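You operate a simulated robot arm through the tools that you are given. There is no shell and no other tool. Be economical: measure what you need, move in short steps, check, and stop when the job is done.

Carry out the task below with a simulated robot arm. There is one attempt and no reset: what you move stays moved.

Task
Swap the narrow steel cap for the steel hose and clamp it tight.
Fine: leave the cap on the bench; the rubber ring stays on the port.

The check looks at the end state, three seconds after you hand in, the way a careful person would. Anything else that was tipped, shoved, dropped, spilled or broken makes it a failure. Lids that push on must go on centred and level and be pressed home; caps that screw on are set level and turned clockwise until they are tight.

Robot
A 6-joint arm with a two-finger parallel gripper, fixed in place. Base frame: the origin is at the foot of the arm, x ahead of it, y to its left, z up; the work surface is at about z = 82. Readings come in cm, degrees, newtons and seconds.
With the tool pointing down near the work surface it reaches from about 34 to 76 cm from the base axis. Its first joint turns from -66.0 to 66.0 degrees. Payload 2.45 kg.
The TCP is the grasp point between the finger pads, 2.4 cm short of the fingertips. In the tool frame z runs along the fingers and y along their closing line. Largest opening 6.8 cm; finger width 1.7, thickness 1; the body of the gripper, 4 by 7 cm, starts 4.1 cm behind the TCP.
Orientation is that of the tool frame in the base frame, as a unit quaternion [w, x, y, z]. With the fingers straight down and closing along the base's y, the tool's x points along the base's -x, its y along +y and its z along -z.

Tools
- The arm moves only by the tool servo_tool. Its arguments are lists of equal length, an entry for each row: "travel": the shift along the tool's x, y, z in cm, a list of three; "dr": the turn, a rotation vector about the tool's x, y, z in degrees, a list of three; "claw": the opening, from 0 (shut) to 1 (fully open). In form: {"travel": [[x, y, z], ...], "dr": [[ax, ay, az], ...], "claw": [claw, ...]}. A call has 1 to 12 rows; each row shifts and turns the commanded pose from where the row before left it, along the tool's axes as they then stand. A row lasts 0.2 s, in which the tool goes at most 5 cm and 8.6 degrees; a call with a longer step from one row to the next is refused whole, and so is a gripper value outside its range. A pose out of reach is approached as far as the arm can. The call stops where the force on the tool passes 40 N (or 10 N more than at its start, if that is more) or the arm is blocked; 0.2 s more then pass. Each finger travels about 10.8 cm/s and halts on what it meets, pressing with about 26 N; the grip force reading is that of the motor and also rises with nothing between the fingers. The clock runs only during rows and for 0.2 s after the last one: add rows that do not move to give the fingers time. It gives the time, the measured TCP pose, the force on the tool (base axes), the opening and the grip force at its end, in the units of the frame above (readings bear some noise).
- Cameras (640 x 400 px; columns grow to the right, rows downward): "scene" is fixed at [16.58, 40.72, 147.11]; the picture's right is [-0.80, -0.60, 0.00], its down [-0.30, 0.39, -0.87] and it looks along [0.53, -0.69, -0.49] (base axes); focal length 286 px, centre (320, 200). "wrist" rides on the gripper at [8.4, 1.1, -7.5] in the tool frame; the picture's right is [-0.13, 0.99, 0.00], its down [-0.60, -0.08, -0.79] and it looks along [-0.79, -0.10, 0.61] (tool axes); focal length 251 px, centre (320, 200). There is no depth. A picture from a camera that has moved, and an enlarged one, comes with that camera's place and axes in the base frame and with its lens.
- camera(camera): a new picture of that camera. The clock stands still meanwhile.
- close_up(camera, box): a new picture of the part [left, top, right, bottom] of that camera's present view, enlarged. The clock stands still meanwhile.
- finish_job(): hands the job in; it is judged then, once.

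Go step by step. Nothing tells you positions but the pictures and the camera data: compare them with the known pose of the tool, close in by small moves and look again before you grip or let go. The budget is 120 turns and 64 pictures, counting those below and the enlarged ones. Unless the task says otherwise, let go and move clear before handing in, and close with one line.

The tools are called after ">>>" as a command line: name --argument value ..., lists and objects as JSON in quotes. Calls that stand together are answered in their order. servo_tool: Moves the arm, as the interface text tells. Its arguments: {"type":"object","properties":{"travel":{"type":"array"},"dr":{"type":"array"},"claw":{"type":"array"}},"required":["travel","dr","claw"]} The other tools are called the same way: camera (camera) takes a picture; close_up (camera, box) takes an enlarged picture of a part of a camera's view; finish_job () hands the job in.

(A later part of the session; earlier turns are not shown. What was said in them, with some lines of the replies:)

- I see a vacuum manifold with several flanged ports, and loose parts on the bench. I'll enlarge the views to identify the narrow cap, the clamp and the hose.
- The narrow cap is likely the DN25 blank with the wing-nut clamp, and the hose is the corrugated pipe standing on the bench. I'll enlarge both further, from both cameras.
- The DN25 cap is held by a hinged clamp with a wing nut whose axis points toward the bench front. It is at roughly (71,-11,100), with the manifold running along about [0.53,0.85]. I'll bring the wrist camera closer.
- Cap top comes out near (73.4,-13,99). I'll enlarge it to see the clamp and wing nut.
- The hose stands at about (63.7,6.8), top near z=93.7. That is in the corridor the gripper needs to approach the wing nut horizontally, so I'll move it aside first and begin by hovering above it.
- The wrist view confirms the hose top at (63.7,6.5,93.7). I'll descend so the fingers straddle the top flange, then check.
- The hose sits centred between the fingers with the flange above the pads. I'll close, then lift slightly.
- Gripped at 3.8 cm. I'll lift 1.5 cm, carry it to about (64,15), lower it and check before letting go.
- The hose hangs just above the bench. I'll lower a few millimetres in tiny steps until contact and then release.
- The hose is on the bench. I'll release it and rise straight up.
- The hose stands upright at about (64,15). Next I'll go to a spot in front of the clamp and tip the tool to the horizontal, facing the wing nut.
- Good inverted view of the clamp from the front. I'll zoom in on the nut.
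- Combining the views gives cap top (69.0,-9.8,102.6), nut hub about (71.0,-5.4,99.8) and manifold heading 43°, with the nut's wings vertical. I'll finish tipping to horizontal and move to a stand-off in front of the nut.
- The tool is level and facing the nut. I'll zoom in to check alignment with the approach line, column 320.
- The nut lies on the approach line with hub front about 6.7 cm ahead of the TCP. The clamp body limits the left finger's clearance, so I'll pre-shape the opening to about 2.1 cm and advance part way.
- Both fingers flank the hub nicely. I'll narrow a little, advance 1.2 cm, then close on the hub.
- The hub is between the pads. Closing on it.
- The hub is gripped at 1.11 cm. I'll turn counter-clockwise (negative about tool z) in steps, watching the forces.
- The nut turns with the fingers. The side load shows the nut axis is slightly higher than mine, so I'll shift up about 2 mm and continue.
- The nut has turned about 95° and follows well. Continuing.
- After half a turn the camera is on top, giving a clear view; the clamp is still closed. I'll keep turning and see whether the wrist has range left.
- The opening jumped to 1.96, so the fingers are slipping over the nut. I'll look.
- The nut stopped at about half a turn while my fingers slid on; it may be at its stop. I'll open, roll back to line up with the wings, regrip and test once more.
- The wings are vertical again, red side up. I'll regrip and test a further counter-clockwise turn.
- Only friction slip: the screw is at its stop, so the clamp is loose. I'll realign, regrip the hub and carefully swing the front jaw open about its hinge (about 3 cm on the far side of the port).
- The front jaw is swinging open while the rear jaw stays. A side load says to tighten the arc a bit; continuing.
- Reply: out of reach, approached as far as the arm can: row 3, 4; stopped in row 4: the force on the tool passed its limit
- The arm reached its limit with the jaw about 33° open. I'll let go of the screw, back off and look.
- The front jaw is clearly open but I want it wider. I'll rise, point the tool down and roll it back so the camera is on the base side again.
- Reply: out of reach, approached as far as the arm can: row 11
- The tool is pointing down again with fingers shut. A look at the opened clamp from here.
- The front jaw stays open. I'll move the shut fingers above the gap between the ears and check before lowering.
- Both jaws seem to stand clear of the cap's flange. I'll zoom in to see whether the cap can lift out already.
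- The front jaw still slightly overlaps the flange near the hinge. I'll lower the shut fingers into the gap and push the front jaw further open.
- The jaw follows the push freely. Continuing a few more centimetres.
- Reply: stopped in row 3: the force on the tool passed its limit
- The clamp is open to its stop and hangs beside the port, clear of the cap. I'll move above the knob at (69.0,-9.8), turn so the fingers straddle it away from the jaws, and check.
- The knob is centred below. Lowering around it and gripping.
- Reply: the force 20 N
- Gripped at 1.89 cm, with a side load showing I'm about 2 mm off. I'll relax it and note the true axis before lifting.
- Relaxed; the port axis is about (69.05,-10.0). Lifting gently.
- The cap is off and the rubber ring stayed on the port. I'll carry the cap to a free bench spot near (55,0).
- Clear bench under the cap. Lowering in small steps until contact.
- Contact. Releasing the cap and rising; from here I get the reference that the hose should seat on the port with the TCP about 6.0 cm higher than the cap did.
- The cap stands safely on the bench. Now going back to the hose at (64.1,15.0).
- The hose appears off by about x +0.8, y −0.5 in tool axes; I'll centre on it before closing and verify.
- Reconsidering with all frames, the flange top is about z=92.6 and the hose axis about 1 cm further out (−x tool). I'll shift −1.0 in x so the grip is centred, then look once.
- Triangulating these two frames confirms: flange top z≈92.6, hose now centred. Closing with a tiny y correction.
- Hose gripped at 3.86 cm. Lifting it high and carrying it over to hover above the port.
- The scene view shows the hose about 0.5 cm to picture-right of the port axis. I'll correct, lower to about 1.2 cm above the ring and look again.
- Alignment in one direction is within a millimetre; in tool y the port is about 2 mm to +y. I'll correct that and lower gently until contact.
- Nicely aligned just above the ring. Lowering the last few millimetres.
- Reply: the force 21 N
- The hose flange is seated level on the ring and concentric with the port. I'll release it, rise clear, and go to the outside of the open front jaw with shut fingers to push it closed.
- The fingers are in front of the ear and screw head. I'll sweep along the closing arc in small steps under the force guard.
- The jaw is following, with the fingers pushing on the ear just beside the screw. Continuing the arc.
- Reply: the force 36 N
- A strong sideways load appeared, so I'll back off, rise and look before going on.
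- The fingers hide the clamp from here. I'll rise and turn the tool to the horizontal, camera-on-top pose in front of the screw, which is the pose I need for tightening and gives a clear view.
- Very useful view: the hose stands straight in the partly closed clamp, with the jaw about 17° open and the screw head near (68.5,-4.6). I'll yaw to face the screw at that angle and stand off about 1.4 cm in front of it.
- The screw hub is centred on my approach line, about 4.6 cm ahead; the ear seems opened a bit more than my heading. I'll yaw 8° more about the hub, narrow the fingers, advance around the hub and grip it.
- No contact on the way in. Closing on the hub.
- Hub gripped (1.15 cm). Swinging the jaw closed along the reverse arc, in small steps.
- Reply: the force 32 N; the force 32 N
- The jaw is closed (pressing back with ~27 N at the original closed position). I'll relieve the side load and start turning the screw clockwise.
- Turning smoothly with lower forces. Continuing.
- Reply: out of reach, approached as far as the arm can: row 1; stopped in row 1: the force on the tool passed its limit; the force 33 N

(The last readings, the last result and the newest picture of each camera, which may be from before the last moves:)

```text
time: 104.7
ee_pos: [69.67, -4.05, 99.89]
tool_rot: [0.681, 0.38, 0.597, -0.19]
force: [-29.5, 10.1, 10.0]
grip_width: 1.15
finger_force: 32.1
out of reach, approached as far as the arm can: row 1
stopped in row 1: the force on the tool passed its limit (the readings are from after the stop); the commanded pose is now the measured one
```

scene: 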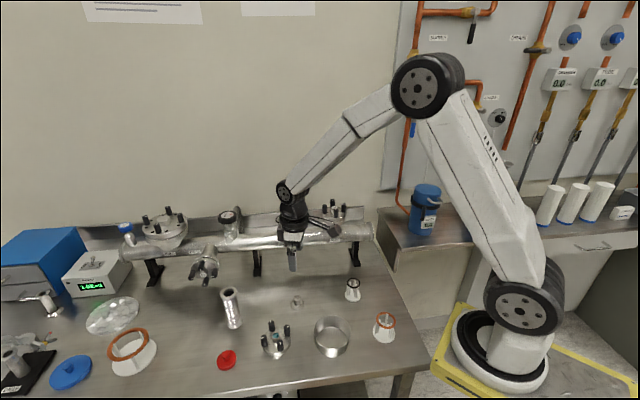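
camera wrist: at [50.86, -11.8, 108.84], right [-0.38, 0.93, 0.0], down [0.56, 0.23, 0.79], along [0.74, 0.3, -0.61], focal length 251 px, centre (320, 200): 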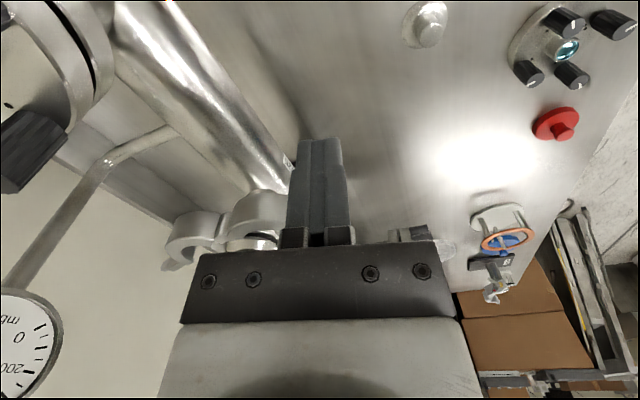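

That is the wrist's roll limit, at about 197° turned. I'll let go, back off and use the last picture to inspect the clamp and the screw angle.

>>> servo_tool --travel '[[0, 0, 0], [0, 0, 0], [0, 0, -1.5], [0, 0, -1.9], [0, 0, 0], [0, 0, 0], [0, 0, 0]]' --dr '[[0, 0, 0], [0, 0, 0], [0, 0, 0], [0, 0, 0], [0, 0, -8], [0, 0, -8], [0, 0, 0]]' --claw '[0.3, 0.3, 0.3, 0.31, 0.31, 0.31, 0.31]'

>>> close_up --camera "wrist" --box '[200, 30, 420, 180]'

```text
time: 106.3
ee_pos: [68.08, -1.31, 100.0]
tool_rot: [0.647, 0.293, 0.646, -0.282]
force: [-0.1, -0.6, 0.6]
grip_width: 2.09
finger_force: 0.0
out of reach, approached as far as the arm can: row 4
```

```text
2.67 times, centred on (310, 105) of wrist
camera zoom: at [63.97, 5.18, 91.72], right [0.73, 0.66, 0.15], down [-0.6, 0.53, 0.61], along [0.33, -0.53, 0.78], focal length 670 px, centre (347, 453)
```

zoom: 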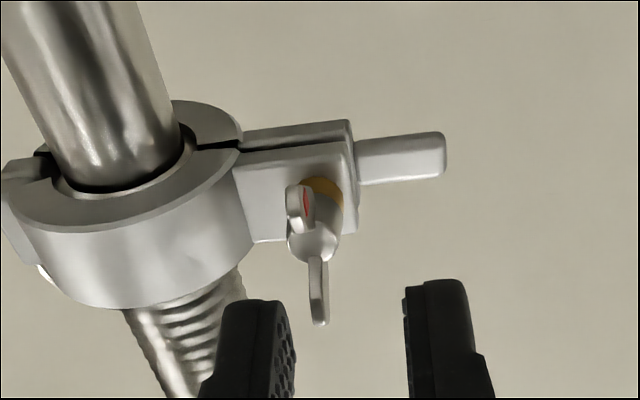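

The clamp is fully closed round both flanges, and the screw is back at its original tight angle (red wing down). To be sure it is tight I'll regrip with a little roll in reserve and apply a final clockwise turn.

>>> servo_tool --travel '[[0.12, -0.64, 0], [0, 0, 0], [0, 0, 0], [0, 0, 1.0], [0, 0, 1.0], [0, 0, 1.0], [0, 0, 0]]' --dr '[[0, 0, 0], [0, 0, -7], [0, 0, -7], [0, 0, 0], [0, 0, 0], [0, 0, 0], [0, 0, 0]]' --claw '[0.31, 0.28, 0.28, 0.28, 0.28, 0.28, 0.28]'

```text
time: 107.9
ee_pos: [69.79, -4.03, 99.82]
tool_rot: [0.608, 0.213, 0.677, -0.357]
force: [-0.7, 0.1, -0.2]
grip_width: 1.92
finger_force: 0.0
```

>>> servo_tool --travel '[[0, 0, 0], [0, 0, 0], [0, 0, 0], [0, 0, 0], [0, 0, 0], [0, 0, 0], [0, 0, 0]]' --dr '[[0, 0, 0], [0, 0, 0], [0, 0, 7], [0, 0, 7], [0, 0, 7], [0, 0, 6], [0, 0, 0]]' --claw '[0.05, 0.05, 0.05, 0.05, 0.05, 0.05, 0.05]'

```text
time: 109.5
ee_pos: [69.65, -4.09, 99.82]
tool_rot: [0.675, 0.364, 0.608, -0.203]
force: [1.6, -5.6, -0.1]
grip_width: 1.18
finger_force: 32.1
```

>>> servo_tool --travel '[[0, 0, 0], [0, 0, 0], [0, 0, 0], [0, 0, 0], [0, 0, 0], [0, 0, 0], [0, 0, 0], [0, 0, 0], [0, 0, 0]]' --dr '[[0, 0, 0], [0, 0, 0], [0, 0, -7], [0, 0, -7], [0, 0, -7], [0, 0, -6], [0, 0, 0], [0, 0, 0], [0, 0, 0]]' --claw '[0.28, 0.28, 0.28, 0.28, 0.28, 0.28, 0.05, 0.05, 0.05]'

```text
time: 111.5
ee_pos: [69.71, -4.01, 99.94]
tool_rot: [0.608, 0.212, 0.677, -0.357]
force: [-5.3, -1.4, 2.0]
grip_width: 1.13
finger_force: 32.3
```

The reading shows the wings did not advance, so the screw is at its tight stop. One more firm turn, then release and back straight off.

>>> servo_tool --travel '[[0, 0, 0], [0, 0, 0], [0, 0, 0], [0, 0, 0], [0, 0, 0], [0, 0, 0], [0, 0, 0], [0, 0, -1.5], [0, 0, -3], [0, 0, 0]]' --dr '[[0, 0, 7], [0, 0, 7], [0, 0, 7], [0, 0, 6], [0, 0, 0], [0, 0, 0], [0, 0, 0], [0, 0, 0], [0, 0, 0], [0, 0, 0]]' --claw '[0.05, 0.05, 0.05, 0.05, 0.05, 0.29, 0.29, 0.29, 0.29, 0.29]'

```text
time: 113.7
ee_pos: [66.75, -0.7, 99.83]
tool_rot: [0.674, 0.366, 0.607, -0.206]
force: [0.5, 0.6, -0.1]
grip_width: 1.96
finger_force: 0.0
```

Clear of the screw; backing off a little further and up before handing in.

>>> servo_tool --travel '[[0, 0, -2], [-3, 0, -1], [-3, 0, 0], [0, 0, 0], [0, 0, 0]]' --dr '[[0, 0, 0], [0, 0, 0], [0, 0, 0], [0, 0, 0], [0, 0, 0]]' --claw '[0.3, 0.3, 0.3, 0.3, 0.3]'

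>>> finish_job

```text
time: 114.9
ee_pos: [63.51, 0.6, 105.7]
tool_rot: [0.674, 0.366, 0.608, -0.206]
force: [0.3, 0.3, 0.5]
grip_width: 2.01
finger_force: 0.0
```

```text
The job is handed in.
```

The steel hose is seated on the DN25 port with the rubber ring in place, the clamp is closed and its screw turned to its stop, and the cap is on the bench.
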